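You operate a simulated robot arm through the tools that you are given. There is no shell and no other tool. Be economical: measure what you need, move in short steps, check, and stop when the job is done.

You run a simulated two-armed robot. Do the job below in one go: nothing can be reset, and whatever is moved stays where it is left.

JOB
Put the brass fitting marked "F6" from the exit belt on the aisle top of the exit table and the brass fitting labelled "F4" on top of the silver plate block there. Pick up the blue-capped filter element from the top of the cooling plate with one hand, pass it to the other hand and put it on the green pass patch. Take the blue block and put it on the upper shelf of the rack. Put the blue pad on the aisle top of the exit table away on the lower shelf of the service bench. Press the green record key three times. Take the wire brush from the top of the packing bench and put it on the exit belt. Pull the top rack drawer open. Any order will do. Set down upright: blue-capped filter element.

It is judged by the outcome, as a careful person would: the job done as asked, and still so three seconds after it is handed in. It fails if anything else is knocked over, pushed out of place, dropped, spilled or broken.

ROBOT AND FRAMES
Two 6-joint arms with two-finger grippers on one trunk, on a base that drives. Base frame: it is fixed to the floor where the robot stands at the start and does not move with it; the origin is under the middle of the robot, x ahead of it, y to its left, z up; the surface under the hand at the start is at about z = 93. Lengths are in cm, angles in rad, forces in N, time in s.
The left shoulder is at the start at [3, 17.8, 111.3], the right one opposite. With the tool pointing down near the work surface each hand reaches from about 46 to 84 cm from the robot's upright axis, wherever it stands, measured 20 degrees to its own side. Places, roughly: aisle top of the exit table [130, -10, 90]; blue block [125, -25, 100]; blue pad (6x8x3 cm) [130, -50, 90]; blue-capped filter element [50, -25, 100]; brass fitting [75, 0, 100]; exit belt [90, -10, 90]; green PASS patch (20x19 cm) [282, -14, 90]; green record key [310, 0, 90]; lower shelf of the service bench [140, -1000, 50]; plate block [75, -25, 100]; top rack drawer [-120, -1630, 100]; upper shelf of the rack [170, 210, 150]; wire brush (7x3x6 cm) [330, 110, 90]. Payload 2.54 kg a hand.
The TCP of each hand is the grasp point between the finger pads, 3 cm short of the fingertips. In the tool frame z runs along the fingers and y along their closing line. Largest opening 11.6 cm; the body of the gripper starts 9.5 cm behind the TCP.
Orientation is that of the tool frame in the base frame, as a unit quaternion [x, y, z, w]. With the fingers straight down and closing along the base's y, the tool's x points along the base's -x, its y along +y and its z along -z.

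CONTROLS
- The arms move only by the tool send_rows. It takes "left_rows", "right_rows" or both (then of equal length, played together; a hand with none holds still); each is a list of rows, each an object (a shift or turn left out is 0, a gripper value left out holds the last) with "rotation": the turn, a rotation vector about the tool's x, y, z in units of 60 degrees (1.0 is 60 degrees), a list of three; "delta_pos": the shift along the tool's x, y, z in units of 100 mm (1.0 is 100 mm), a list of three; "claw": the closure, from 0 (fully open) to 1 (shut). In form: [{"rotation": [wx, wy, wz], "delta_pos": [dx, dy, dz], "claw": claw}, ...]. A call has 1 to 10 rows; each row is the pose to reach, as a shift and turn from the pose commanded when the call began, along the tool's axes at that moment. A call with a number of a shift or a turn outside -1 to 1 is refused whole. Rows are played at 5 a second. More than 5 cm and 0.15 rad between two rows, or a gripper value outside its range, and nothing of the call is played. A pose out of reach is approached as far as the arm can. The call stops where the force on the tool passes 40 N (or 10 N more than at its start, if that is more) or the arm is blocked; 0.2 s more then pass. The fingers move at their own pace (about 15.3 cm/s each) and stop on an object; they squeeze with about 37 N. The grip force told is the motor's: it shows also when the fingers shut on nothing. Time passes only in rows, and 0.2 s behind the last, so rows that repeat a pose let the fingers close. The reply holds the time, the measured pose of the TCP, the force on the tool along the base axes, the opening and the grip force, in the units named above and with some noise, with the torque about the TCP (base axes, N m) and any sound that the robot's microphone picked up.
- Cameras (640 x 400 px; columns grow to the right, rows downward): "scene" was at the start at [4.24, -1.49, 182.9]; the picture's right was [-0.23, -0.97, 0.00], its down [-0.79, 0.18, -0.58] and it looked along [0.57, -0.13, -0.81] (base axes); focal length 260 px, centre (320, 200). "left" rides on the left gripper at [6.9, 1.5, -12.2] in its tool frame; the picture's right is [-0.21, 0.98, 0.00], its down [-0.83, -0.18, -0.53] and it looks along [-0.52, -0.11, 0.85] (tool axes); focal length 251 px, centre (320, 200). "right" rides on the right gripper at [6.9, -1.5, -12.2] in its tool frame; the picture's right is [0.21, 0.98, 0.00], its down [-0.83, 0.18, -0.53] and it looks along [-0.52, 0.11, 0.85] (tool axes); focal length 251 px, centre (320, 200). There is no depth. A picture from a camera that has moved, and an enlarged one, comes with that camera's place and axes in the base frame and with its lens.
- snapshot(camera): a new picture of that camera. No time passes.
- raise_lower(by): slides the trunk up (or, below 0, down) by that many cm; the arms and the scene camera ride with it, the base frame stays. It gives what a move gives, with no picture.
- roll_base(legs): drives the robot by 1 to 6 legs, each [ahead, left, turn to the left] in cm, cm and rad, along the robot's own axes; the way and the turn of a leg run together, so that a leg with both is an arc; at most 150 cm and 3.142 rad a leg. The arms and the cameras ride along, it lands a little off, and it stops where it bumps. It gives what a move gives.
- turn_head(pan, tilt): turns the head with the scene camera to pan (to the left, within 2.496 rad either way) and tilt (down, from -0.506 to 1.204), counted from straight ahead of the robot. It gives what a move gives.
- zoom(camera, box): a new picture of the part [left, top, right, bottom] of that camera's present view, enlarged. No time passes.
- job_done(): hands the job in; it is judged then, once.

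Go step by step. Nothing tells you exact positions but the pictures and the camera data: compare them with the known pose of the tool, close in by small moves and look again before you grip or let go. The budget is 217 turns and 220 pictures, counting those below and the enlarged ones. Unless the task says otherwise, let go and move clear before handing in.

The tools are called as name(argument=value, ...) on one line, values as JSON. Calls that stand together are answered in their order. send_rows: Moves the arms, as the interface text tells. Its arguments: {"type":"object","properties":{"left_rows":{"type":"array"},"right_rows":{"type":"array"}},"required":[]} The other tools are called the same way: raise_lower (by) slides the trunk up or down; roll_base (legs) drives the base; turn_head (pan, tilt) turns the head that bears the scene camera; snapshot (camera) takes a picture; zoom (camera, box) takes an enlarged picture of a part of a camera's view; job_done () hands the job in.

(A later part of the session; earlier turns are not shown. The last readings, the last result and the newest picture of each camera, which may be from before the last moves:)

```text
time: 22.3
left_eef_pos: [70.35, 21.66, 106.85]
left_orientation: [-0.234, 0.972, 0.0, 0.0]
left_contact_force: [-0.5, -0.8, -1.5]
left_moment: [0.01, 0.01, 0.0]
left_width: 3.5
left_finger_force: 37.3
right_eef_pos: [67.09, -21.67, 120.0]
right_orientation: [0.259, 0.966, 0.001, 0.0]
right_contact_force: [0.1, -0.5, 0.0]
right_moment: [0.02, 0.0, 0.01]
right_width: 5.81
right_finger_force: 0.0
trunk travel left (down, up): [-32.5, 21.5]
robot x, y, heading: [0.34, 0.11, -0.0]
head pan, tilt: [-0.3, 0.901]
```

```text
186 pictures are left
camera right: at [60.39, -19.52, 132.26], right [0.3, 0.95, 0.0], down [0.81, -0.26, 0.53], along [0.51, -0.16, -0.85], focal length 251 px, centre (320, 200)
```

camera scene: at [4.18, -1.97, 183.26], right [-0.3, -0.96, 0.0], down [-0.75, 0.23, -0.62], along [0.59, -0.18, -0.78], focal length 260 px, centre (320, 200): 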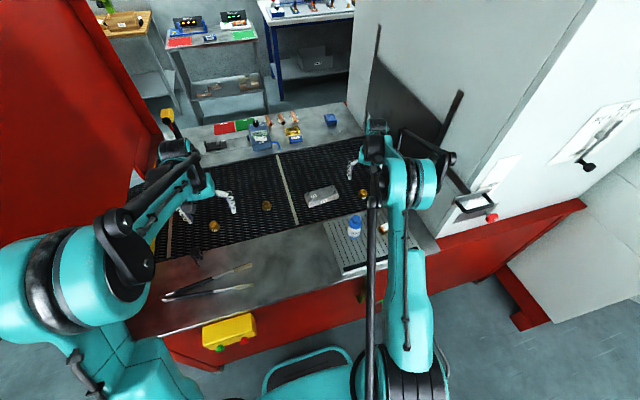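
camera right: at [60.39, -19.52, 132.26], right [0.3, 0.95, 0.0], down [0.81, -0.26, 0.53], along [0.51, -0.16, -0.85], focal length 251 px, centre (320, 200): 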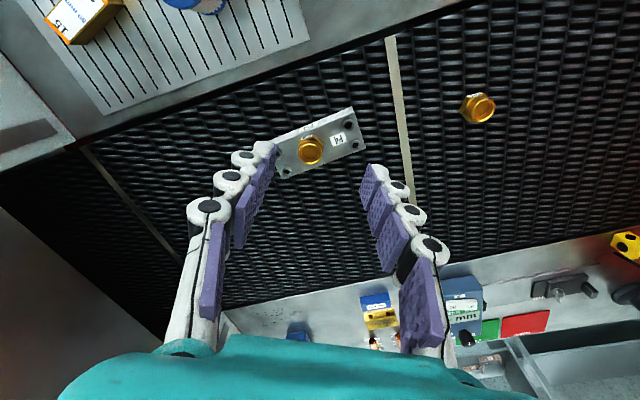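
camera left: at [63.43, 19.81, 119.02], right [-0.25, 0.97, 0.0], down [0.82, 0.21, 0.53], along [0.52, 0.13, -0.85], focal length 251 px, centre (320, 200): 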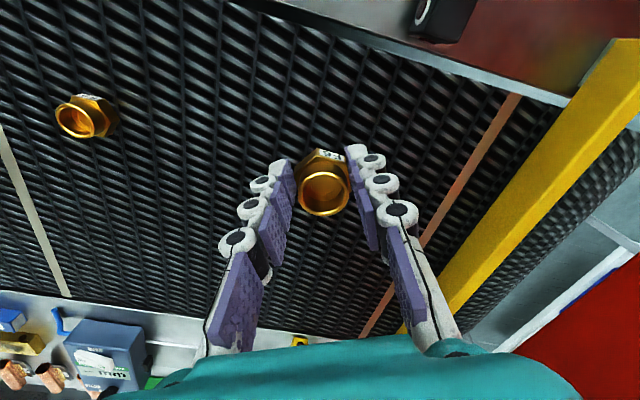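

F6 is held. I raise the left hand, square up the right hand, and back the base off 15 cm to give room for a tilted grasp of the filter.

send_rows(left_rows=[{"delta_pos": [0.1, 0, -0.4]}, {"delta_pos": [0.3, 0, -0.7]}, {"delta_pos": [0.6, 0, -0.9]}, {"delta_pos": [0.9, 0, -1.0]}], right_rows=[{"delta_pos": [0.1, 0, 0], "rotation": [0, 0, -0.125]}, {"delta_pos": [0.2, 0, 0], "rotation": [0, 0, -0.25]}, {"delta_pos": [0.3, 0, 0], "rotation": [0, 0, -0.375]}, {"delta_pos": [0.4, 0, 0], "rotation": [0, 0, -0.5]}])

roll_base(legs=[[-15, 0, 0]])

send_rows(right_rows=[{"delta_pos": [0.1, -0.1, -0.05], "rotation": [0, -0.13, 0]}, {"delta_pos": [0.2, -0.2, -0.1], "rotation": [0, -0.26, 0]}, {"delta_pos": [0.3, -0.3, -0.1], "rotation": [0, -0.39, 0]}, {"delta_pos": [0.3, -0.4, -0.1], "rotation": [0, -0.52, 0]}, {"delta_pos": [0.3, -0.5, -0.1], "rotation": [0, -0.65, 0]}, {"delta_pos": [0.3, -0.6, -0.1], "rotation": [0, -0.78, 0]}, {"delta_pos": [0.3, -0.6, -0.1], "rotation": [0, -0.78, 0]}])

snapshot(camera="right")

snapshot(camera="scene")

```text
time: 23.3
left_eef_pos: [62.05, 17.35, 117.04]
left_orientation: [-0.234, 0.972, 0.0, 0.001]
left_contact_force: [-0.7, -0.6, -1.6]
left_moment: [0.03, -0.03, 0.02]
left_width: 3.5
left_finger_force: 37.8
right_eef_pos: [63.47, -19.7, 120.06]
right_orientation: [-0.001, 1.0, 0.0, 0.001]
right_contact_force: [-0.3, -0.7, 0.6]
right_moment: [0.0, -0.01, 0.01]
right_width: 5.78
right_finger_force: 0.0
trunk travel left (down, up): [-32.5, 21.5]
robot x, y, heading: [0.04, 0.05, -0.0]
head pan, tilt: [-0.3, 0.901]
```

```text
time: 24.7
left_eef_pos: [47.34, 17.37, 116.9]
left_orientation: [-0.234, 0.972, 0.001, 0.0]
left_contact_force: [-0.5, -0.2, -1.5]
left_moment: [-0.02, 0.03, 0.01]
left_width: 3.53
left_finger_force: 37.3
right_eef_pos: [48.65, -19.64, 119.9]
right_orientation: [0.0, 1.0, 0.0, 0.0]
right_contact_force: [-0.9, 0.5, 0.2]
right_moment: [-0.01, -0.03, -0.01]
right_width: 5.82
right_finger_force: 0.1
trunk travel left (down, up): [-32.5, 21.5]
robot x, y, heading: [-15.01, -0.06, 0.003]
head pan, tilt: [-0.3, 0.901]
```

```text
time: 26.3
left_eef_pos: [47.23, 17.34, 116.72]
left_orientation: [-0.233, 0.972, 0.0, 0.0]
left_contact_force: [0.8, 0.0, -2.4]
left_moment: [0.0, 0.0, -0.01]
left_width: 3.52
left_finger_force: 37.1
right_eef_pos: [45.76, -25.69, 121.05]
right_orientation: [0.001, 0.917, -0.001, 0.398]
right_contact_force: [-0.7, 0.2, 0.6]
right_moment: [0.01, -0.03, 0.02]
right_width: 5.79
right_finger_force: 0.1
trunk travel left (down, up): [-32.5, 21.5]
robot x, y, heading: [-15.38, 0.0, 0.001]
head pan, tilt: [-0.3, 0.901]
```

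```text
185 pictures are left
camera right: at [32.12, -27.16, 124.41], right [-0.15, 0.98, -0.16], down [0.17, 0.18, 0.97], along [0.97, 0.11, -0.2], focal length 251 px, centre (320, 200)
```

right: 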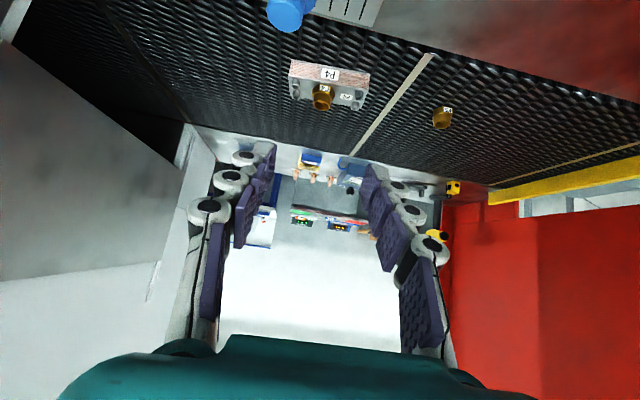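

```text
184 pictures are left
camera scene: at [-10.57, -2.03, 183.25], right [-0.3, -0.96, 0.0], down [-0.75, 0.23, -0.62], along [0.59, -0.18, -0.78], focal length 260 px, centre (320, 200)
```

scene: 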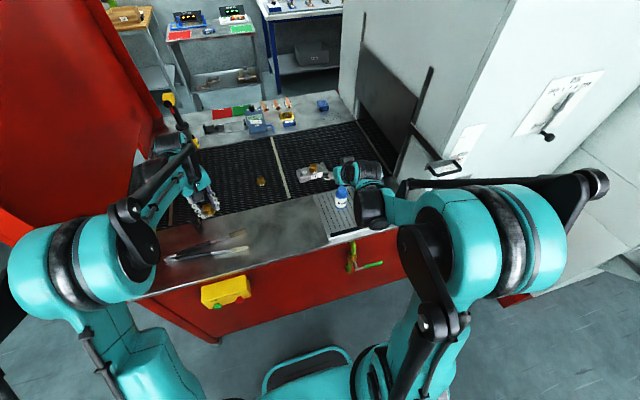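

zoom(camera="scene", box=[290, 160, 418, 240])

```text
5.00 times, centred on (354, 200) of scene
camera zoom: at [-10.57, -2.03, 183.25], right [-0.3, -0.96, 0.0], down [-0.75, 0.23, -0.62], along [0.59, -0.18, -0.78], focal length 1301 px, centre (150, 200)
```

zoom: 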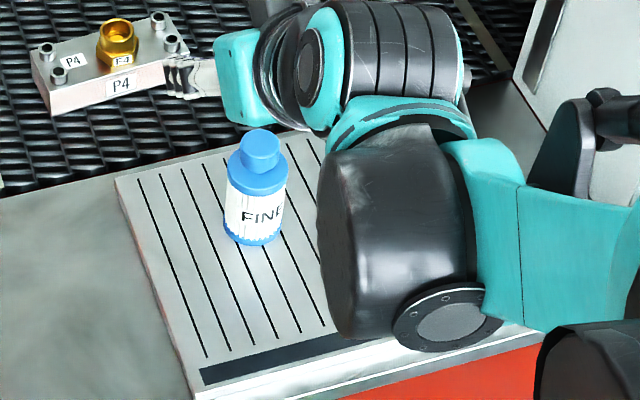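

send_rows(right_rows=[{"delta_pos": [0.32, -0.11, 0.21], "claw": 0.18}, {"delta_pos": [0.64, -0.21, 0.43]}, {"delta_pos": [0.9, -0.32, 0.6]}])

snapshot(camera="scene")

snapshot(camera="right")

```text
time: 27.1
left_eef_pos: [47.42, 17.29, 116.65]
left_orientation: [-0.233, 0.972, 0.001, -0.001]
left_contact_force: [0.4, -0.2, -1.7]
left_moment: [0.02, 0.0, 0.02]
left_width: 3.52
left_finger_force: 36.7
right_eef_pos: [43.95, -28.97, 110.23]
right_orientation: [0.001, 0.918, 0.0, 0.397]
right_contact_force: [0.1, 0.4, 0.2]
right_moment: [0.02, 0.0, -0.01]
right_width: 9.49
right_finger_force: 0.0
trunk travel left (down, up): [-32.5, 21.5]
robot x, y, heading: [-15.04, 0.21, 0.002]
head pan, tilt: [-0.3, 0.901]
```

```text
182 pictures are left
camera scene: at [-10.49, -2.2, 183.25], right [-0.3, -0.96, 0.0], down [-0.75, 0.23, -0.62], along [0.59, -0.18, -0.78], focal length 260 px, centre (320, 200)
```

scene: 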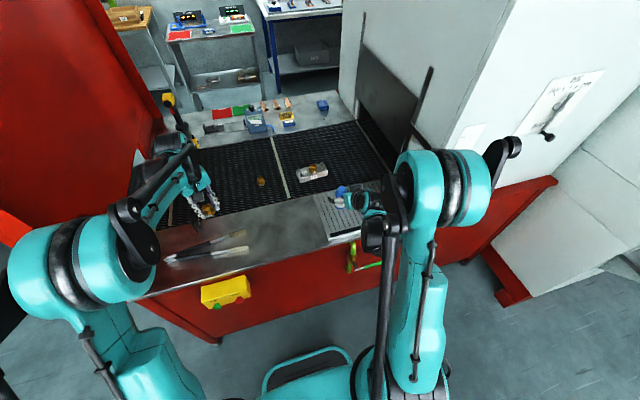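

```text
181 pictures are left
camera right: at [30.36, -30.54, 113.59], right [-0.15, 0.98, -0.16], down [0.18, 0.18, 0.97], along [0.97, 0.11, -0.2], focal length 251 px, centre (320, 200)
```

right: 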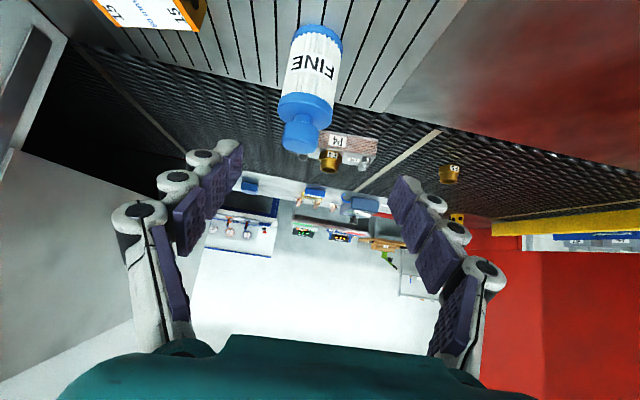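

send_rows(right_rows=[{"delta_pos": [0.37, -0.15, 0]}, {"delta_pos": [0.37, -0.15, 0.4]}, {"delta_pos": [0.37, -0.15, 0.6]}])

snapshot(camera="right")

zoom(camera="scene", box=[270, 140, 470, 300])

```text
time: 27.9
left_eef_pos: [47.26, 17.44, 116.87]
left_orientation: [-0.233, 0.973, -0.001, 0.0]
left_contact_force: [-0.3, -0.3, -0.8]
left_moment: [0.01, 0.04, 0.01]
left_width: 3.48
left_finger_force: 37.2
right_eef_pos: [46.31, -30.66, 104.12]
right_orientation: [0.0, 0.918, 0.0, 0.397]
right_contact_force: [-1.0, 0.0, -0.1]
right_moment: [0.0, 0.0, 0.01]
right_width: 9.53
right_finger_force: 0.0
right hand out of reach, approached as far as the arm can: row 1, 2, 3
trunk travel left (down, up): [-32.5, 21.5]
robot x, y, heading: [-14.97, 0.27, -0.002]
head pan, tilt: [-0.3, 0.901]
```

```text
180 pictures are left
camera right: at [32.73, -32.14, 107.51], right [-0.15, 0.98, -0.16], down [0.18, 0.18, 0.97], along [0.97, 0.11, -0.2], focal length 251 px, centre (320, 200)
```

right: 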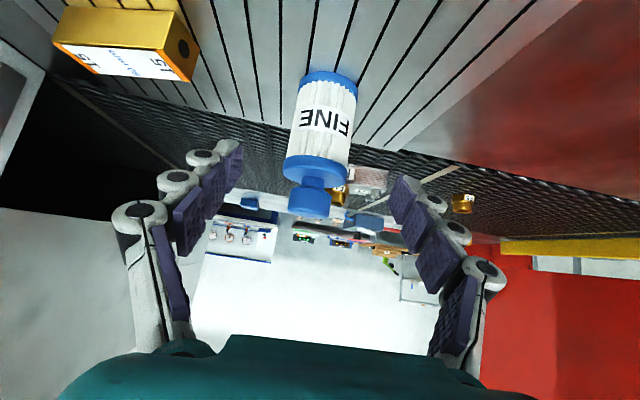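

```text
2.50 times, centred on (370, 220) of scene
camera zoom: at [-10.65, -2.11, 183.25], right [-0.3, -0.96, 0.0], down [-0.75, 0.23, -0.62], along [0.59, -0.18, -0.78], focal length 650 px, centre (195, 150)
```

zoom: 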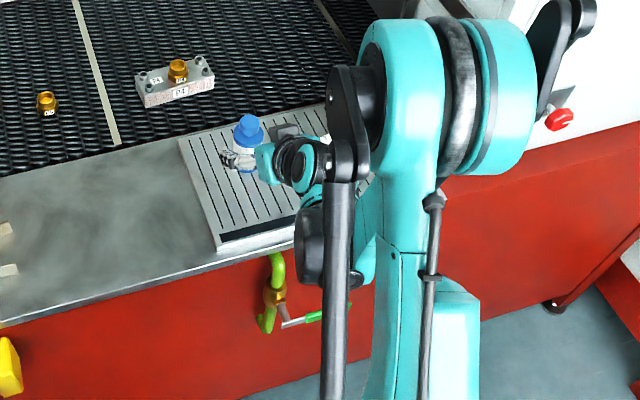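

The arm is cramped at this range, so I back the base another 13 cm and come in again.

roll_base(legs=[[-13, 0, 0]])

send_rows(right_rows=[{"delta_pos": [-0.34, 0, 0.36]}, {"delta_pos": [-0.68, 0, 0.73]}])

snapshot(camera="right")

```text
time: 29.2
left_eef_pos: [34.34, 17.51, 116.82]
left_orientation: [-0.234, 0.972, 0.0, 0.0]
left_contact_force: [-0.4, -0.6, -1.7]
left_moment: [-0.04, -0.02, 0.02]
left_width: 3.5
left_finger_force: 37.2
right_eef_pos: [33.32, -30.65, 104.04]
right_orientation: [0.001, 0.918, -0.001, 0.396]
right_contact_force: [-0.2, -0.6, 0.7]
right_moment: [-0.01, -0.02, 0.01]
right_width: 9.51
right_finger_force: 0.0
trunk travel left (down, up): [-32.5, 21.5]
robot x, y, heading: [-27.68, 0.03, -0.003]
head pan, tilt: [-0.3, 0.901]
```

```text
refused: row 2 steps farther than a row can; nothing moved
```

```text
178 pictures are left
camera right: at [19.71, -32.13, 107.54], right [-0.15, 0.98, -0.16], down [0.18, 0.18, 0.97], along [0.97, 0.11, -0.2], focal length 251 px, centre (320, 200)
```

right: 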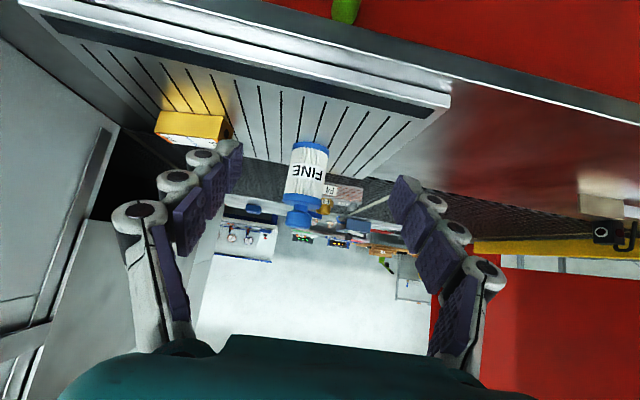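

send_rows(right_rows=[{"delta_pos": [-0.22, 0, 0.24]}, {"delta_pos": [-0.45, 0, 0.48]}, {"delta_pos": [-0.68, 0, 0.73]}])

snapshot(camera="right")

zoom(camera="scene", box=[270, 140, 470, 300])

```text
time: 30.0
left_eef_pos: [34.51, 17.43, 116.87]
left_orientation: [-0.233, 0.973, 0.0, -0.001]
left_contact_force: [-0.3, -0.2, -1.3]
left_moment: [-0.01, 0.06, -0.01]
left_width: 3.5
left_finger_force: 37.1
right_eef_pos: [43.58, -30.58, 103.89]
right_orientation: [0.001, 0.918, -0.001, 0.396]
right_contact_force: [0.0, 0.1, -0.3]
right_moment: [-0.04, 0.0, -0.01]
right_width: 9.49
right_finger_force: 0.1
trunk travel left (down, up): [-32.5, 21.5]
robot x, y, heading: [-27.97, -0.14, -0.003]
head pan, tilt: [-0.3, 0.901]
```

```text
177 pictures are left
camera right: at [29.9, -32.1, 107.37], right [-0.15, 0.98, -0.16], down [0.18, 0.18, 0.97], along [0.97, 0.11, -0.2], focal length 251 px, centre (320, 200)
```

right: 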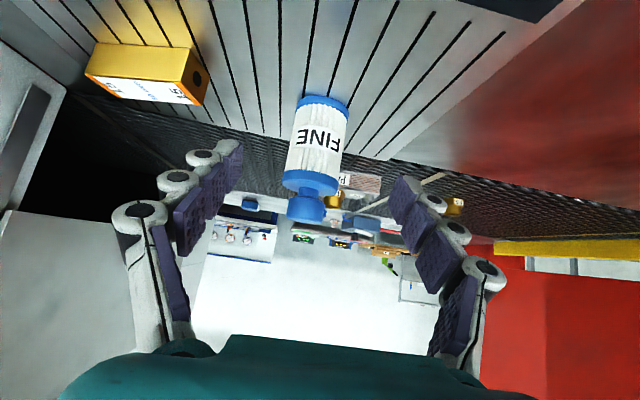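

```text
2.50 times, centred on (370, 220) of scene
camera zoom: at [-23.36, -2.07, 183.24], right [-0.3, -0.95, 0.0], down [-0.75, 0.23, -0.62], along [0.59, -0.18, -0.78], focal length 650 px, centre (195, 150)
```

zoom: 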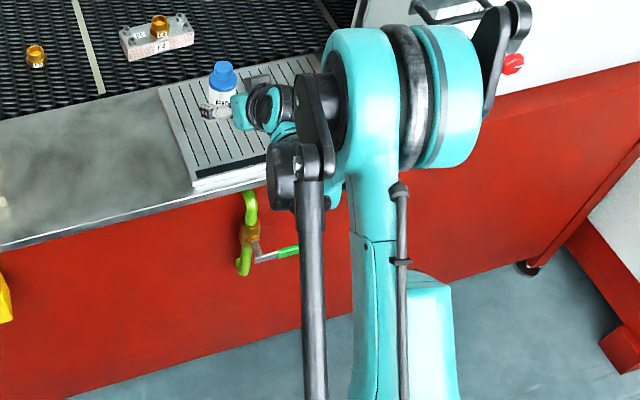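

send_rows(right_rows=[{"delta_pos": [-0.03, -0.03, 0.4]}, {"delta_pos": [-0.07, -0.03, 0.7]}, {"delta_pos": [-0.1, -0.03, 0.83]}])

snapshot(camera="right")

zoom(camera="scene", box=[310, 140, 410, 220])

```text
time: 30.8
left_eef_pos: [34.37, 17.29, 116.89]
left_orientation: [-0.233, 0.972, 0.0, 0.0]
left_contact_force: [-0.2, 0.3, -1.9]
left_moment: [0.0, 0.01, 0.01]
left_width: 3.48
left_finger_force: 37.2
right_eef_pos: [50.06, -30.97, 99.08]
right_orientation: [0.0, 0.918, 0.0, 0.396]
right_contact_force: [0.1, 0.6, -0.5]
right_moment: [-0.02, -0.02, 0.0]
right_width: 9.51
right_finger_force: 0.2
trunk travel left (down, up): [-32.5, 21.5]
robot x, y, heading: [-28.0, -0.29, 0.004]
head pan, tilt: [-0.3, 0.901]
```

```text
175 pictures are left
camera right: at [36.45, -32.47, 102.47], right [-0.15, 0.98, -0.16], down [0.18, 0.18, 0.97], along [0.97, 0.11, -0.2], focal length 251 px, centre (320, 200)
```

right: 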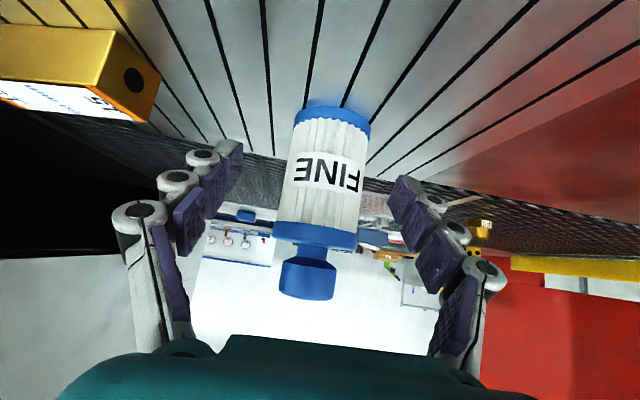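

```text
5.00 times, centred on (360, 180) of scene
camera zoom: at [-23.58, -2.07, 183.25], right [-0.3, -0.95, 0.0], down [-0.75, 0.23, -0.62], along [0.59, -0.18, -0.78], focal length 1301 px, centre (120, 300)
```

zoom: 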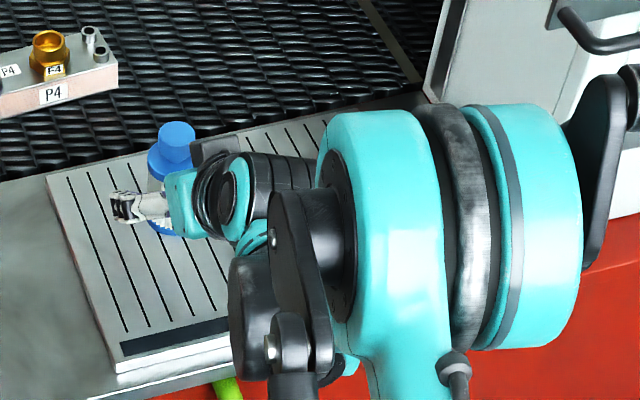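

send_rows(right_rows=[{"delta_pos": [-0.05, 0.02, 0.05]}, {"delta_pos": [-0.05, 0.02, 0.05], "claw": 1}, {"delta_pos": [-0.05, 0.02, 0.05], "claw": 1}, {"delta_pos": [-0.05, 0.02, 0.05], "claw": 1}])

send_rows(right_rows=[{"delta_pos": [-0.15, 0, -0.14]}, {"delta_pos": [-0.4, 0, -0.38]}, {"delta_pos": [-0.7, 0, -0.65]}])

snapshot(camera="right")

snapshot(camera="scene")

```text
time: 31.8
left_eef_pos: [34.34, 17.35, 116.75]
left_orientation: [-0.233, 0.972, 0.001, 0.0]
left_contact_force: [-0.6, -0.6, -2.2]
left_moment: [0.01, 0.02, 0.0]
left_width: 3.53
left_finger_force: 37.4
right_eef_pos: [50.65, -30.63, 99.19]
right_orientation: [0.0, 0.918, -0.001, 0.396]
right_contact_force: [0.4, 0.8, 2.1]
right_moment: [0.0, -0.07, 0.05]
right_width: 4.79
right_finger_force: 36.6
trunk travel left (down, up): [-32.5, 21.5]
robot x, y, heading: [-27.77, 0.35, 0.001]
head pan, tilt: [-0.3, 0.901]
```

```text
time: 32.6
left_eef_pos: [34.26, 17.28, 116.73]
left_orientation: [-0.233, 0.972, 0.0, 0.0]
left_contact_force: [0.2, -0.6, -2.2]
left_moment: [-0.02, 0.03, 0.01]
left_width: 3.5
left_finger_force: 36.8
right_eef_pos: [50.84, -30.69, 108.72]
right_orientation: [0.0, 0.918, 0.0, 0.396]
right_contact_force: [0.0, 0.3, -0.6]
right_moment: [0.01, 0.0, -0.04]
right_width: 4.79
right_finger_force: 37.7
trunk travel left (down, up): [-32.5, 21.5]
robot x, y, heading: [-28.0, -0.04, 0.002]
head pan, tilt: [-0.3, 0.901]
```

```text
173 pictures are left
camera right: at [37.17, -32.21, 112.21], right [-0.15, 0.98, -0.16], down [0.18, 0.18, 0.97], along [0.97, 0.11, -0.2], focal length 251 px, centre (320, 200)
```

right: 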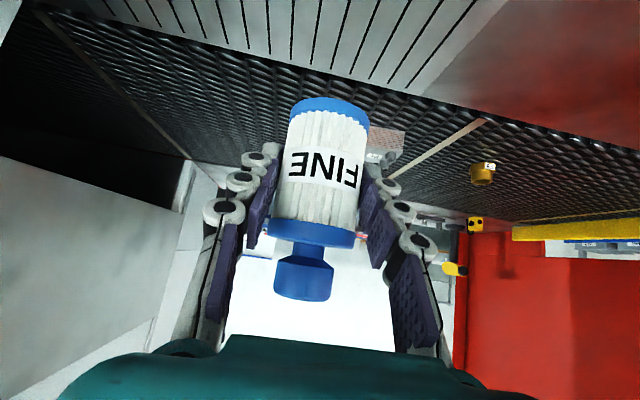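

```text
172 pictures are left
camera scene: at [-23.72, -2.02, 183.26], right [-0.3, -0.95, 0.0], down [-0.75, 0.23, -0.62], along [0.59, -0.18, -0.78], focal length 260 px, centre (320, 200)
```

scene: 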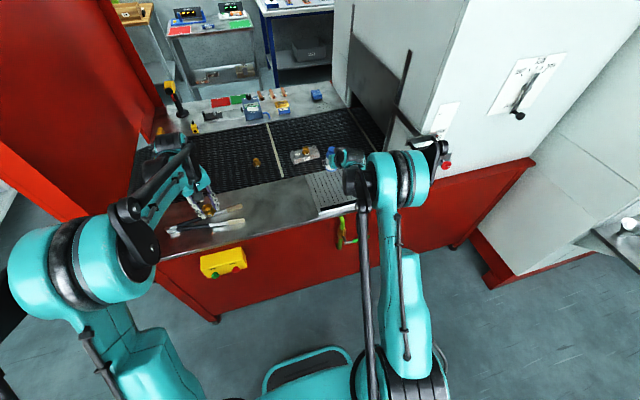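

The filter is upright in the right hand. I back away from the table, draw the hands in and up, and look left and behind before driving round.

roll_base(legs=[[-22, 0, 0]])

send_rows(right_rows=[{"delta_pos": [-0.2, 0, -0.3]}, {"delta_pos": [-0.3, 0.05, -0.7]}, {"delta_pos": [-0.3, 0.1, -1.0]}])

turn_head(pan=1.0, tilt=0.6)

snapshot(camera="scene")

turn_head(pan=2.3, tilt=0.6)

snapshot(camera="scene")

```text
time: 34.3
left_eef_pos: [12.19, 17.32, 116.91]
left_orientation: [-0.232, 0.973, 0.0, 0.0]
left_contact_force: [-0.3, -0.4, -0.8]
left_moment: [0.02, -0.04, 0.01]
left_width: 3.5
left_finger_force: 36.9
right_eef_pos: [28.79, -30.83, 108.76]
right_orientation: [0.001, 0.918, 0.0, 0.396]
right_contact_force: [0.3, 0.0, -1.0]
right_moment: [-0.01, 0.03, -0.03]
right_width: 4.8
right_finger_force: 37.0
trunk travel left (down, up): [-32.5, 21.5]
robot x, y, heading: [-49.91, 0.35, 0.003]
head pan, tilt: [-0.3, 0.901]
```

```text
time: 35.1
left_eef_pos: [12.23, 17.28, 116.82]
left_orientation: [-0.232, 0.973, 0.0, -0.001]
left_contact_force: [0.3, 0.0, -1.9]
left_moment: [-0.01, 0.02, 0.01]
left_width: 3.52
left_finger_force: 37.0
right_eef_pos: [23.62, -29.68, 117.78]
right_orientation: [0.0, 0.918, 0.0, 0.396]
right_contact_force: [0.3, -0.1, -1.5]
right_moment: [0.02, 0.01, -0.02]
right_width: 4.77
right_finger_force: 37.3
trunk travel left (down, up): [-32.5, 21.5]
robot x, y, heading: [-49.92, -0.13, -0.006]
head pan, tilt: [-0.3, 0.901]
```

```text
time: 36.5
left_eef_pos: [12.41, 17.29, 116.99]
left_orientation: [-0.232, 0.973, 0.0, 0.0]
left_contact_force: [-0.5, 0.1, -1.1]
left_moment: [-0.01, 0.02, 0.0]
left_width: 3.48
left_finger_force: 36.9
right_eef_pos: [23.7, -29.78, 117.7]
right_orientation: [0.001, 0.919, -0.001, 0.395]
right_contact_force: [-0.8, -0.9, -1.7]
right_moment: [0.01, 0.03, 0.0]
right_width: 4.81
right_finger_force: 37.2
trunk travel left (down, up): [-32.5, 21.5]
robot x, y, heading: [-50.17, -0.15, 0.002]
head pan, tilt: [1.0, 0.6]
```

```text
171 pictures are left
camera scene: at [-48.0, 7.63, 185.73], right [0.84, -0.54, 0.0], down [-0.31, -0.47, -0.82], along [0.45, 0.69, -0.57], focal length 260 px, centre (320, 200)
```

scene: 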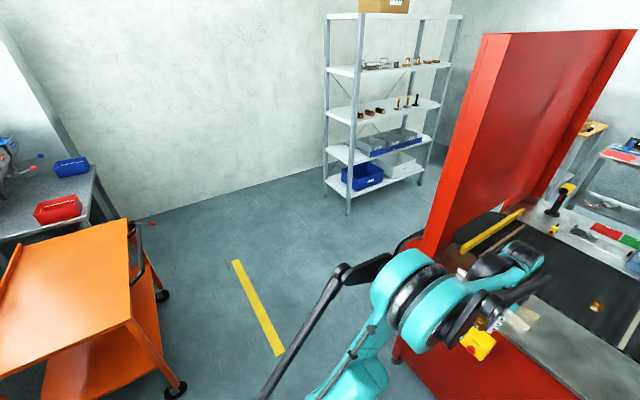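

```text
time: 38.0
left_eef_pos: [12.48, 17.4, 116.82]
left_orientation: [-0.233, 0.973, -0.001, 0.0]
left_contact_force: [-1.1, -0.4, -1.4]
left_moment: [0.01, -0.03, 0.02]
left_width: 3.52
left_finger_force: 36.9
right_eef_pos: [23.55, -29.76, 117.76]
right_orientation: [0.0, 0.918, 0.0, 0.395]
right_contact_force: [-0.1, -0.1, -1.0]
right_moment: [-0.01, 0.01, 0.02]
right_width: 4.83
right_finger_force: 37.0
trunk travel left (down, up): [-32.5, 21.5]
robot x, y, heading: [-50.03, -0.08, 0.001]
head pan, tilt: [2.3, 0.6]
```

```text
170 pictures are left
camera scene: at [-58.67, 6.81, 185.74], right [0.75, 0.66, 0.0], down [0.38, -0.42, -0.83], along [-0.55, 0.62, -0.56], focal length 260 px, centre (320, 200)
```

scene: 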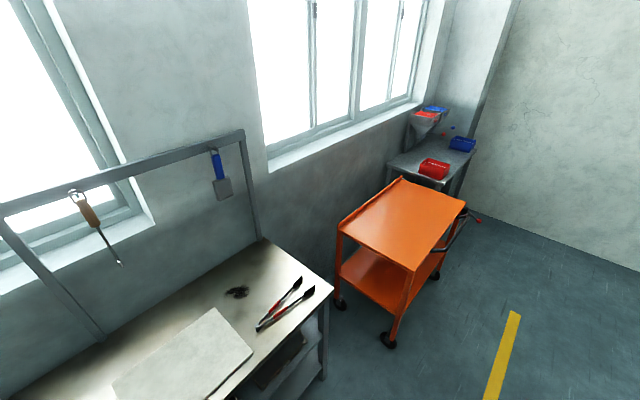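

The way round on the left is clear between cart and red guard. I drive: forward a bit, turn left, go up the lane, turn back right.

roll_base(legs=[[15, 0, 0], [0, 0, 1.571], [0, -12, 0], [120, 0, 0], [0, 0, -1.571]])

turn_head(pan=0, tilt=0.6)

snapshot(camera="scene")

snapshot(camera="right")

```text
time: 53.6
left_eef_pos: [37.89, 138.63, 116.86]
left_orientation: [-0.24, 0.971, 0.0, 0.001]
left_contact_force: [-0.3, 0.5, -0.5]
left_moment: [0.02, 0.04, 0.0]
left_width: 3.52
left_finger_force: 36.8
right_eef_pos: [49.96, 91.67, 117.75]
right_orientation: [-0.006, 0.919, 0.002, 0.395]
right_contact_force: [-0.7, -0.3, -0.5]
right_moment: [0.02, 0.01, 0.0]
right_width: 4.82
right_finger_force: 37.7
trunk travel left (down, up): [-32.5, 21.5]
robot x, y, heading: [-24.36, 120.34, 0.013]
head pan, tilt: [2.3, 0.6]
```

```text
time: 55.7
left_eef_pos: [37.94, 138.56, 116.74]
left_orientation: [-0.24, 0.971, 0.0, 0.0]
left_contact_force: [0.5, 0.3, -1.9]
left_moment: [-0.02, 0.02, -0.02]
left_width: 3.48
left_finger_force: 36.8
right_eef_pos: [50.06, 91.71, 117.57]
right_orientation: [-0.007, 0.918, 0.003, 0.395]
right_contact_force: [-0.1, -0.5, -1.1]
right_moment: [0.0, 0.0, -0.01]
right_width: 4.82
right_finger_force: 37.2
trunk travel left (down, up): [-32.5, 21.5]
robot x, y, heading: [-24.07, 120.64, 0.014]
head pan, tilt: [0.0, 0.6]
```

```text
169 pictures are left
camera scene: at [-18.04, 120.61, 185.73], right [0.01, -1.0, 0.0], down [-0.57, -0.01, -0.82], along [0.82, 0.01, -0.57], focal length 260 px, centre (320, 200)
```

scene: 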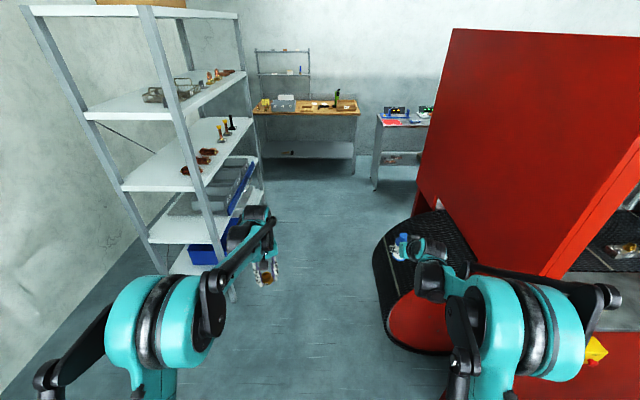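

```text
168 pictures are left
camera right: at [36.4, 90.02, 121.11], right [-0.16, 0.97, -0.16], down [0.18, 0.18, 0.97], along [0.97, 0.13, -0.2], focal length 251 px, centre (320, 200)
```

right: 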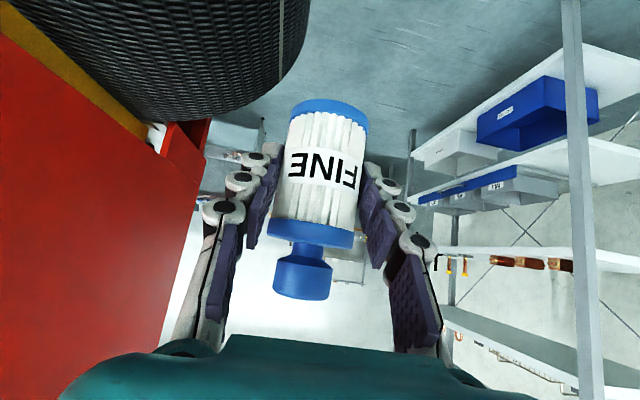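

The belt's end sticks out past the guard, so I keep well left, drive down the gap to the aisle, and turn to face the table from the far side.

roll_base(legs=[[0, 17, -0.014], [120, 0, 0]])

snapshot(camera="scene")

```text
time: 62.9
left_eef_pos: [159.04, 155.29, 116.82]
left_orientation: [-0.235, 0.972, 0.001, 0.0]
left_contact_force: [-0.4, -0.8, -1.9]
left_moment: [0.01, 0.01, 0.03]
left_width: 3.51
left_finger_force: 37.0
right_eef_pos: [170.72, 108.28, 117.81]
right_orientation: [-0.003, 0.918, 0.001, 0.395]
right_contact_force: [0.4, 0.0, -1.1]
right_moment: [-0.01, -0.02, -0.03]
right_width: 4.79
right_finger_force: 37.2
trunk travel left (down, up): [-32.5, 21.5]
robot x, y, heading: [97.13, 137.38, 0.009]
head pan, tilt: [0.0, 0.6]
```

```text
167 pictures are left
camera scene: at [102.88, 137.74, 185.73], right [0.01, -1.0, 0.0], down [-0.57, 0.0, -0.82], along [0.82, 0.0, -0.57], focal length 260 px, centre (320, 200)
```

scene: 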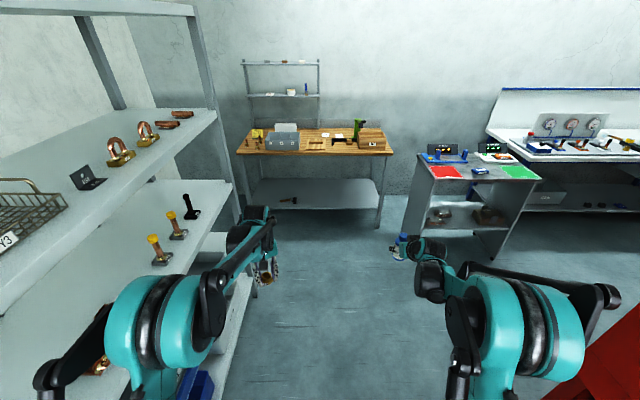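

roll_base(legs=[[0, -6, -0.009], [112, 0, 0], [0, 0, -1.571], [108, 0, 0]])

snapshot(camera="scene")

turn_head(pan=-1.0, tilt=0.7)

snapshot(camera="scene")

turn_head(pan=1.1, tilt=0.7)

snapshot(camera="scene")

```text
time: 78.2
left_eef_pos: [227.03, -39.05, 116.88]
left_orientation: [0.52, 0.854, 0.001, 0.0]
left_contact_force: [0.3, -0.9, -2.5]
left_moment: [0.03, 0.02, 0.0]
left_width: 3.52
left_finger_force: 36.7
right_eef_pos: [180.1, -50.74, 117.65]
right_orientation: [0.647, 0.652, -0.278, 0.28]
right_contact_force: [-0.5, -0.3, -2.0]
right_moment: [0.0, 0.01, 0.04]
right_width: 4.82
right_finger_force: 36.8
trunk travel left (down, up): [-32.5, 21.5]
robot x, y, heading: [209.59, 23.13, -1.563]
head pan, tilt: [0.0, 0.6]
```

```text
166 pictures are left
camera scene: at [209.45, 17.37, 185.73], right [-1.0, -0.01, 0.0], down [0.0, 0.57, -0.82], along [0.01, -0.82, -0.57], focal length 260 px, centre (320, 200)
```

scene: 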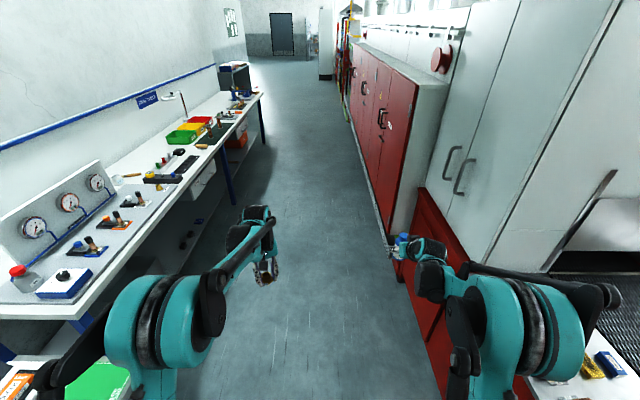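

```text
time: 79.4
left_eef_pos: [227.08, -39.06, 116.89]
left_orientation: [0.52, 0.854, 0.0, 0.0]
left_contact_force: [-0.5, 0.4, -1.2]
left_moment: [-0.02, 0.02, -0.02]
left_width: 3.5
left_finger_force: 36.9
right_eef_pos: [180.07, -50.66, 117.67]
right_orientation: [0.647, 0.652, -0.278, 0.281]
right_contact_force: [-0.5, 0.2, -1.9]
right_moment: [0.02, 0.0, 0.04]
right_width: 4.84
right_finger_force: 37.0
trunk travel left (down, up): [-32.5, 21.5]
robot x, y, heading: [209.07, 23.04, -1.565]
head pan, tilt: [-1.0, 0.7]
```

```text
165 pictures are left
camera scene: at [202.28, 21.61, 184.87], right [-0.55, 0.84, 0.0], down [0.54, 0.35, -0.76], along [-0.64, -0.42, -0.64], focal length 260 px, centre (320, 200)
```

scene: 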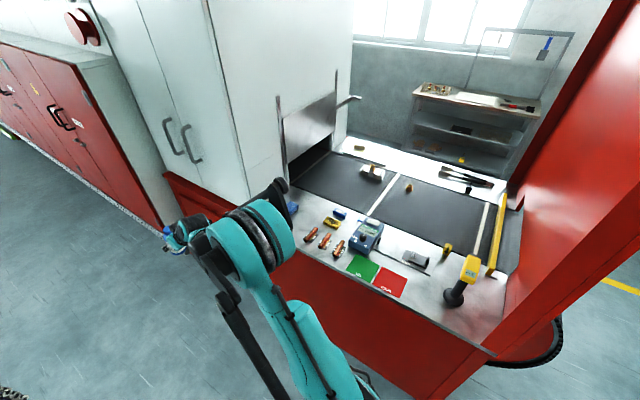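

```text
time: 81.4
left_eef_pos: [227.0, -38.99, 116.69]
left_orientation: [0.519, 0.855, 0.0, 0.0]
left_contact_force: [0.5, 0.0, -2.0]
left_moment: [0.03, 0.03, -0.02]
left_width: 3.52
left_finger_force: 36.9
right_eef_pos: [180.08, -50.67, 117.69]
right_orientation: [0.648, 0.652, -0.278, 0.28]
right_contact_force: [0.2, -0.6, -1.4]
right_moment: [-0.02, 0.02, 0.01]
right_width: 4.81
right_finger_force: 37.4
trunk travel left (down, up): [-32.5, 21.5]
robot x, y, heading: [209.55, 23.41, -1.569]
head pan, tilt: [1.1, 0.7]
```

```text
164 pictures are left
camera scene: at [216.98, 22.43, 184.87], right [-0.45, -0.89, 0.0], down [-0.58, 0.29, -0.76], along [0.68, -0.34, -0.64], focal length 260 px, centre (320, 200)
```

scene: 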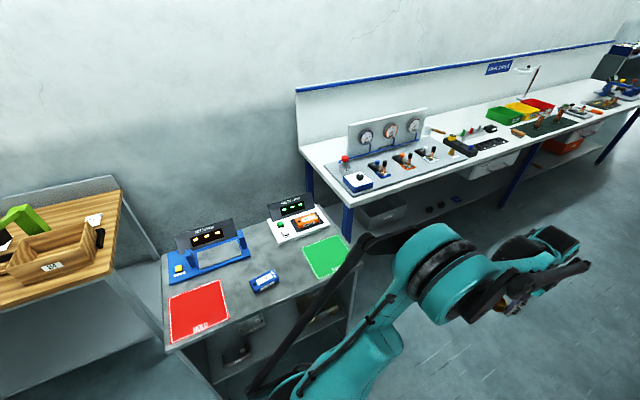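

I see the aisle top and the pass table. I raise the trunk for clearance, then turn to face the table.

raise_lower(by=12)

roll_base(legs=[[19, 8, 0], [0, 0, -1.571]])

turn_head(pan=0, tilt=0.9)

snapshot(camera="scene")

zoom(camera="scene", box=[180, 60, 460, 235])

```text
time: 82.9
left_eef_pos: [227.16, -39.1, 128.78]
left_orientation: [0.52, 0.854, 0.001, 0.0]
left_contact_force: [-0.4, -0.8, -1.8]
left_moment: [0.01, -0.02, -0.03]
left_width: 3.51
left_finger_force: 36.9
right_eef_pos: [180.03, -50.76, 129.63]
right_orientation: [0.647, 0.652, -0.278, 0.281]
right_contact_force: [0.3, -0.8, -0.6]
right_moment: [0.02, 0.01, 0.0]
right_width: 4.8
right_finger_force: 36.7
trunk travel left (down, up): [-44.5, 9.5]
robot x, y, heading: [209.16, 22.99, -1.561]
head pan, tilt: [1.1, 0.7]
```

```text
time: 88.4
left_eef_pos: [155.29, -13.87, 128.84]
left_orientation: [0.971, 0.238, 0.001, 0.0]
left_contact_force: [-1.3, -0.6, -1.4]
left_moment: [0.01, 0.0, -0.01]
left_width: 3.5
left_finger_force: 37.1
right_eef_pos: [143.46, 33.13, 129.71]
right_orientation: [0.919, 0.004, -0.395, 0.001]
right_contact_force: [-0.2, 0.7, -1.9]
right_moment: [-0.01, -0.04, -0.02]
right_width: 4.83
right_finger_force: 37.1
trunk travel left (down, up): [-44.5, 9.5]
robot x, y, heading: [217.51, 4.19, -3.134]
head pan, tilt: [1.1, 0.7]
```

```text
time: 89.7
left_eef_pos: [155.26, -13.77, 128.73]
left_orientation: [0.971, 0.238, 0.0, 0.0]
left_contact_force: [-0.1, 0.0, -1.1]
left_moment: [0.02, -0.05, 0.04]
left_width: 3.51
left_finger_force: 36.5
right_eef_pos: [143.54, 33.07, 129.57]
right_orientation: [0.918, 0.004, -0.396, 0.002]
right_contact_force: [0.1, 0.2, -1.1]
right_moment: [0.0, -0.01, 0.01]
right_width: 4.83
right_finger_force: 37.1
trunk travel left (down, up): [-44.5, 9.5]
robot x, y, heading: [217.79, 4.26, -3.128]
head pan, tilt: [0.0, 0.901]
```

```text
163 pictures are left
camera scene: at [212.91, 4.28, 195.25], right [-0.01, 1.0, 0.0], down [0.78, 0.01, -0.62], along [-0.62, -0.01, -0.78], focal length 260 px, centre (320, 200)
```

scene: 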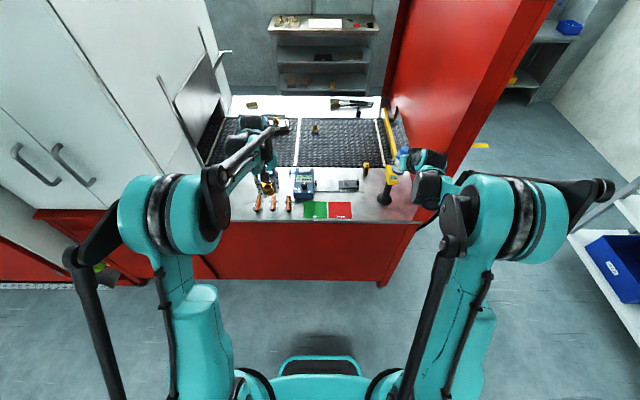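

```text
2.29 times, centred on (320, 148) of scene
camera zoom: at [212.91, 4.28, 195.25], right [-0.01, 1.0, 0.0], down [0.78, 0.01, -0.62], along [-0.62, -0.01, -0.78], focal length 595 px, centre (320, 320)
```

zoom: 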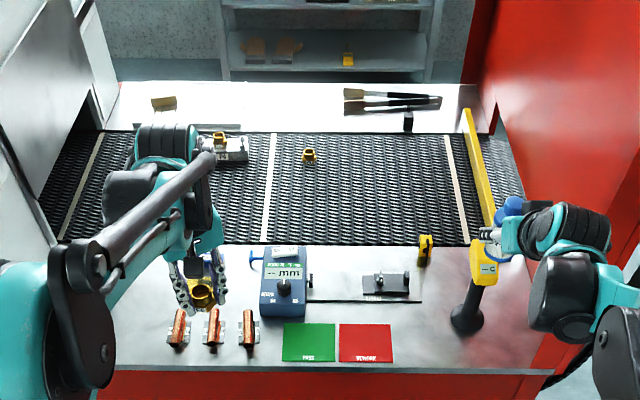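

roll_base(legs=[[20, 14, -0.012]])

snapshot(camera="scene")

snapshot(camera="left")

```text
time: 91.5
left_eef_pos: [135.0, -27.12, 128.84]
left_orientation: [0.973, 0.232, 0.001, 0.0]
left_contact_force: [0.0, 0.1, -2.1]
left_moment: [0.01, -0.03, -0.01]
left_width: 3.53
left_finger_force: 37.5
right_eef_pos: [123.61, 19.97, 129.71]
right_orientation: [0.918, -0.003, -0.396, -0.002]
right_contact_force: [0.4, -0.1, -2.2]
right_moment: [0.0, -0.01, 0.02]
right_width: 4.86
right_finger_force: 36.9
trunk travel left (down, up): [-44.5, 9.5]
robot x, y, heading: [197.16, -9.75, 3.138]
head pan, tilt: [0.0, 0.901]
```

```text
161 pictures are left
camera scene: at [192.84, -9.66, 195.25], right [0.0, 1.0, 0.0], down [0.78, 0.0, -0.62], along [-0.62, 0.0, -0.78], focal length 260 px, centre (320, 200)
```

scene: 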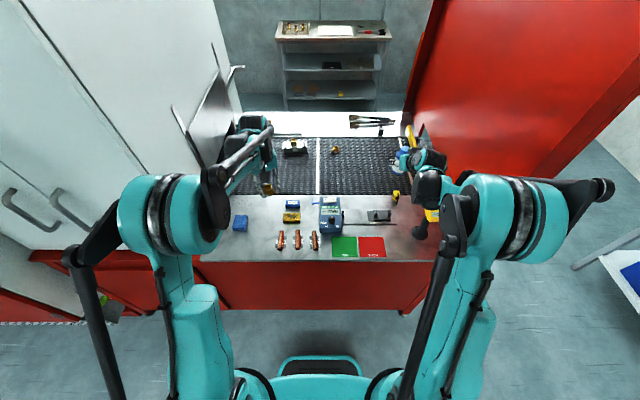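

```text
160 pictures are left
camera left: at [141.77, -25.35, 140.99], right [0.25, -0.97, 0.0], down [-0.82, -0.21, 0.53], along [-0.52, -0.13, -0.85], focal length 251 px, centre (320, 200)
```

left: 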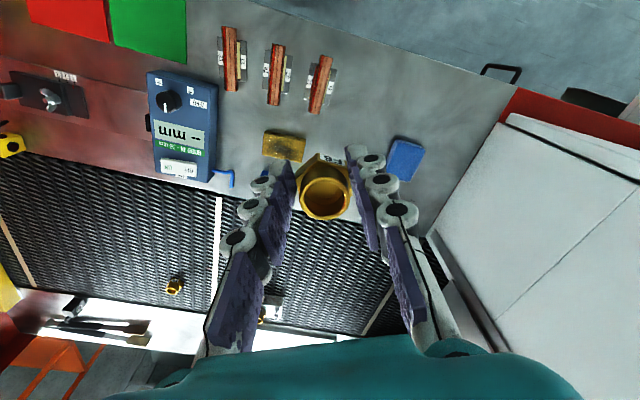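

zoom(camera="scene", box=[220, 170, 340, 260])

zoom(camera="left", box=[200, 20, 460, 190])

```text
4.44 times, centred on (280, 215) of scene
camera zoom: at [192.84, -9.66, 195.25], right [0.0, 1.0, 0.0], down [0.78, 0.0, -0.62], along [-0.62, 0.0, -0.78], focal length 1156 px, centre (498, 133)
```

zoom: 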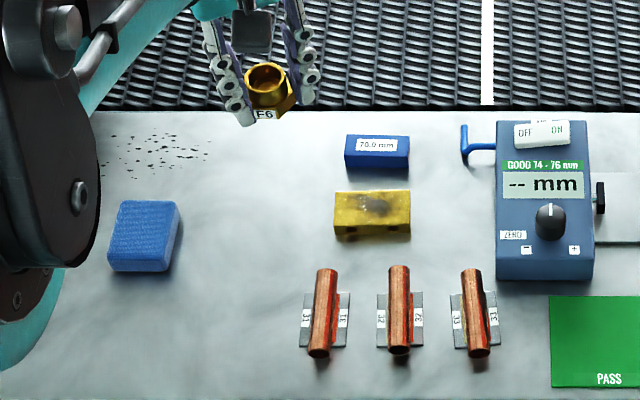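

```text
2.35 times, centred on (330, 105) of left
camera zoom: at [141.77, -25.35, 140.99], right [0.25, -0.97, 0.0], down [-0.82, -0.21, 0.53], along [-0.52, -0.13, -0.85], focal length 592 px, centre (296, 424)
```

zoom: 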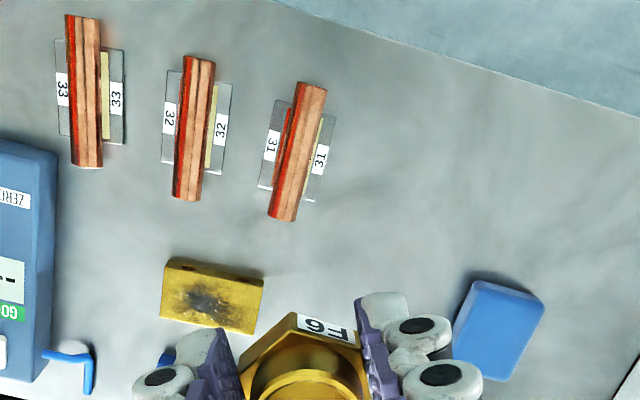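

Here the aisle top holds the blue block (70.0 mm), a yellow sponge, copper pieces and the pad. F6 goes in the free patch at about [132,-36].

send_rows(left_rows=[{"delta_pos": [-0.3, 0.3, 0.1]}, {"delta_pos": [-0.6, 0.6, 0.3]}, {"delta_pos": [-0.67, 0.66, 0.7]}, {"delta_pos": [-0.67, 0.66, 1.0]}])

send_rows(left_rows=[{"delta_pos": [0, 0, 0.5]}, {"delta_pos": [0, 0, 1.0]}])

snapshot(camera="left")

zoom(camera="scene", box=[220, 170, 340, 260])

```text
time: 92.5
left_eef_pos: [131.98, -36.22, 118.75]
left_orientation: [0.973, 0.232, 0.001, 0.0]
left_contact_force: [0.6, 0.5, -2.1]
left_moment: [0.02, 0.01, 0.04]
left_width: 3.53
left_finger_force: 37.6
right_eef_pos: [123.6, 19.93, 129.69]
right_orientation: [0.919, 0.0, -0.395, 0.0]
right_contact_force: [0.2, -0.3, 0.1]
right_moment: [0.01, -0.02, -0.01]
right_width: 4.84
right_finger_force: 36.7
trunk travel left (down, up): [-44.5, 9.5]
robot x, y, heading: [197.2, -9.75, 3.141]
head pan, tilt: [0.0, 0.901]
```

```text
time: 93.1
left_eef_pos: [131.74, -36.04, 108.7]
left_orientation: [0.973, 0.232, 0.001, -0.001]
left_contact_force: [-0.6, -0.1, -2.2]
left_moment: [0.02, -0.03, -0.01]
left_width: 3.53
left_finger_force: 36.8
right_eef_pos: [123.47, 19.84, 129.7]
right_orientation: [0.918, 0.0, -0.396, 0.0]
right_contact_force: [0.9, 0.9, -1.4]
right_moment: [0.02, -0.01, -0.01]
right_width: 4.81
right_finger_force: 37.5
trunk travel left (down, up): [-44.5, 9.5]
robot x, y, heading: [197.24, -10.09, 3.144]
head pan, tilt: [0.0, 0.901]
```

```text
157 pictures are left
camera left: at [138.55, -34.33, 120.87], right [0.25, -0.97, 0.0], down [-0.82, -0.21, 0.53], along [-0.52, -0.13, -0.85], focal length 251 px, centre (320, 200)
```

left: 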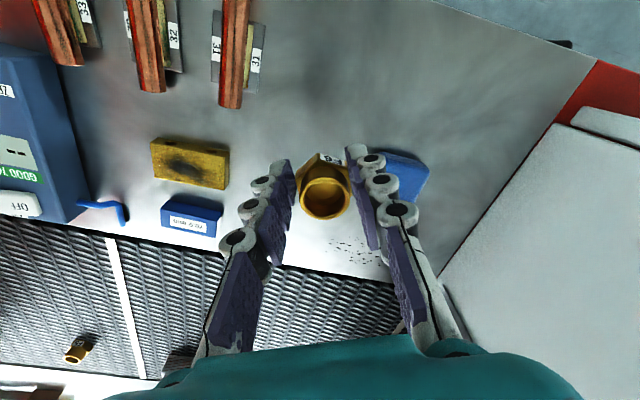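

```text
4.44 times, centred on (280, 215) of scene
camera zoom: at [192.57, -9.78, 195.24], right [0.0, 1.0, 0.0], down [0.78, 0.0, -0.62], along [-0.62, 0.0, -0.78], focal length 1156 px, centre (498, 133)
```

zoom: 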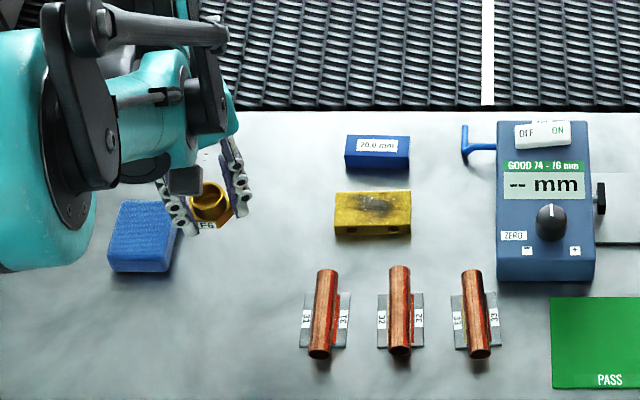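

send_rows(left_rows=[{"delta_pos": [-0.02, -0.12, 0.4]}, {"delta_pos": [-0.02, -0.12, 0.75]}, {"delta_pos": [-0.02, -0.12, 0.95]}, {"delta_pos": [-0.02, -0.12, 1.0]}])

snapshot(camera="left")

```text
time: 94.1
left_eef_pos: [131.19, -35.02, 98.87]
left_orientation: [0.973, 0.232, 0.0, 0.0]
left_contact_force: [-0.3, -0.2, -1.3]
left_moment: [0.01, -0.01, 0.0]
left_width: 3.51
left_finger_force: 37.5
right_eef_pos: [123.6, 20.09, 129.65]
right_orientation: [0.918, -0.001, -0.395, -0.001]
right_contact_force: [-0.5, -0.7, -1.1]
right_moment: [0.0, 0.0, -0.03]
right_width: 4.84
right_finger_force: 37.3
trunk travel left (down, up): [-44.5, 9.5]
robot x, y, heading: [197.41, -9.94, 3.137]
head pan, tilt: [0.0, 0.901]
```

```text
155 pictures are left
camera left: at [137.96, -33.27, 110.97], right [0.25, -0.97, 0.0], down [-0.82, -0.21, 0.53], along [-0.52, -0.13, -0.85], focal length 251 px, centre (320, 200)
```

left: 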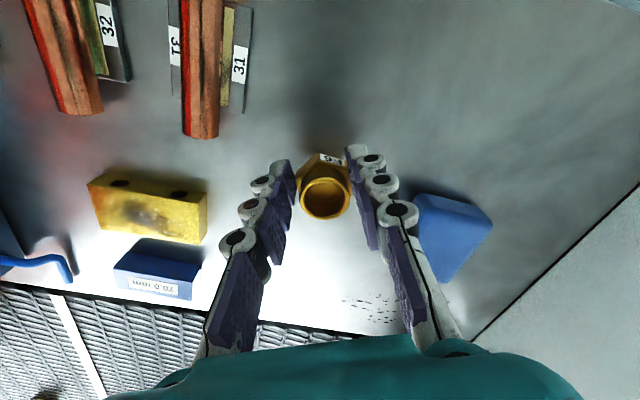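

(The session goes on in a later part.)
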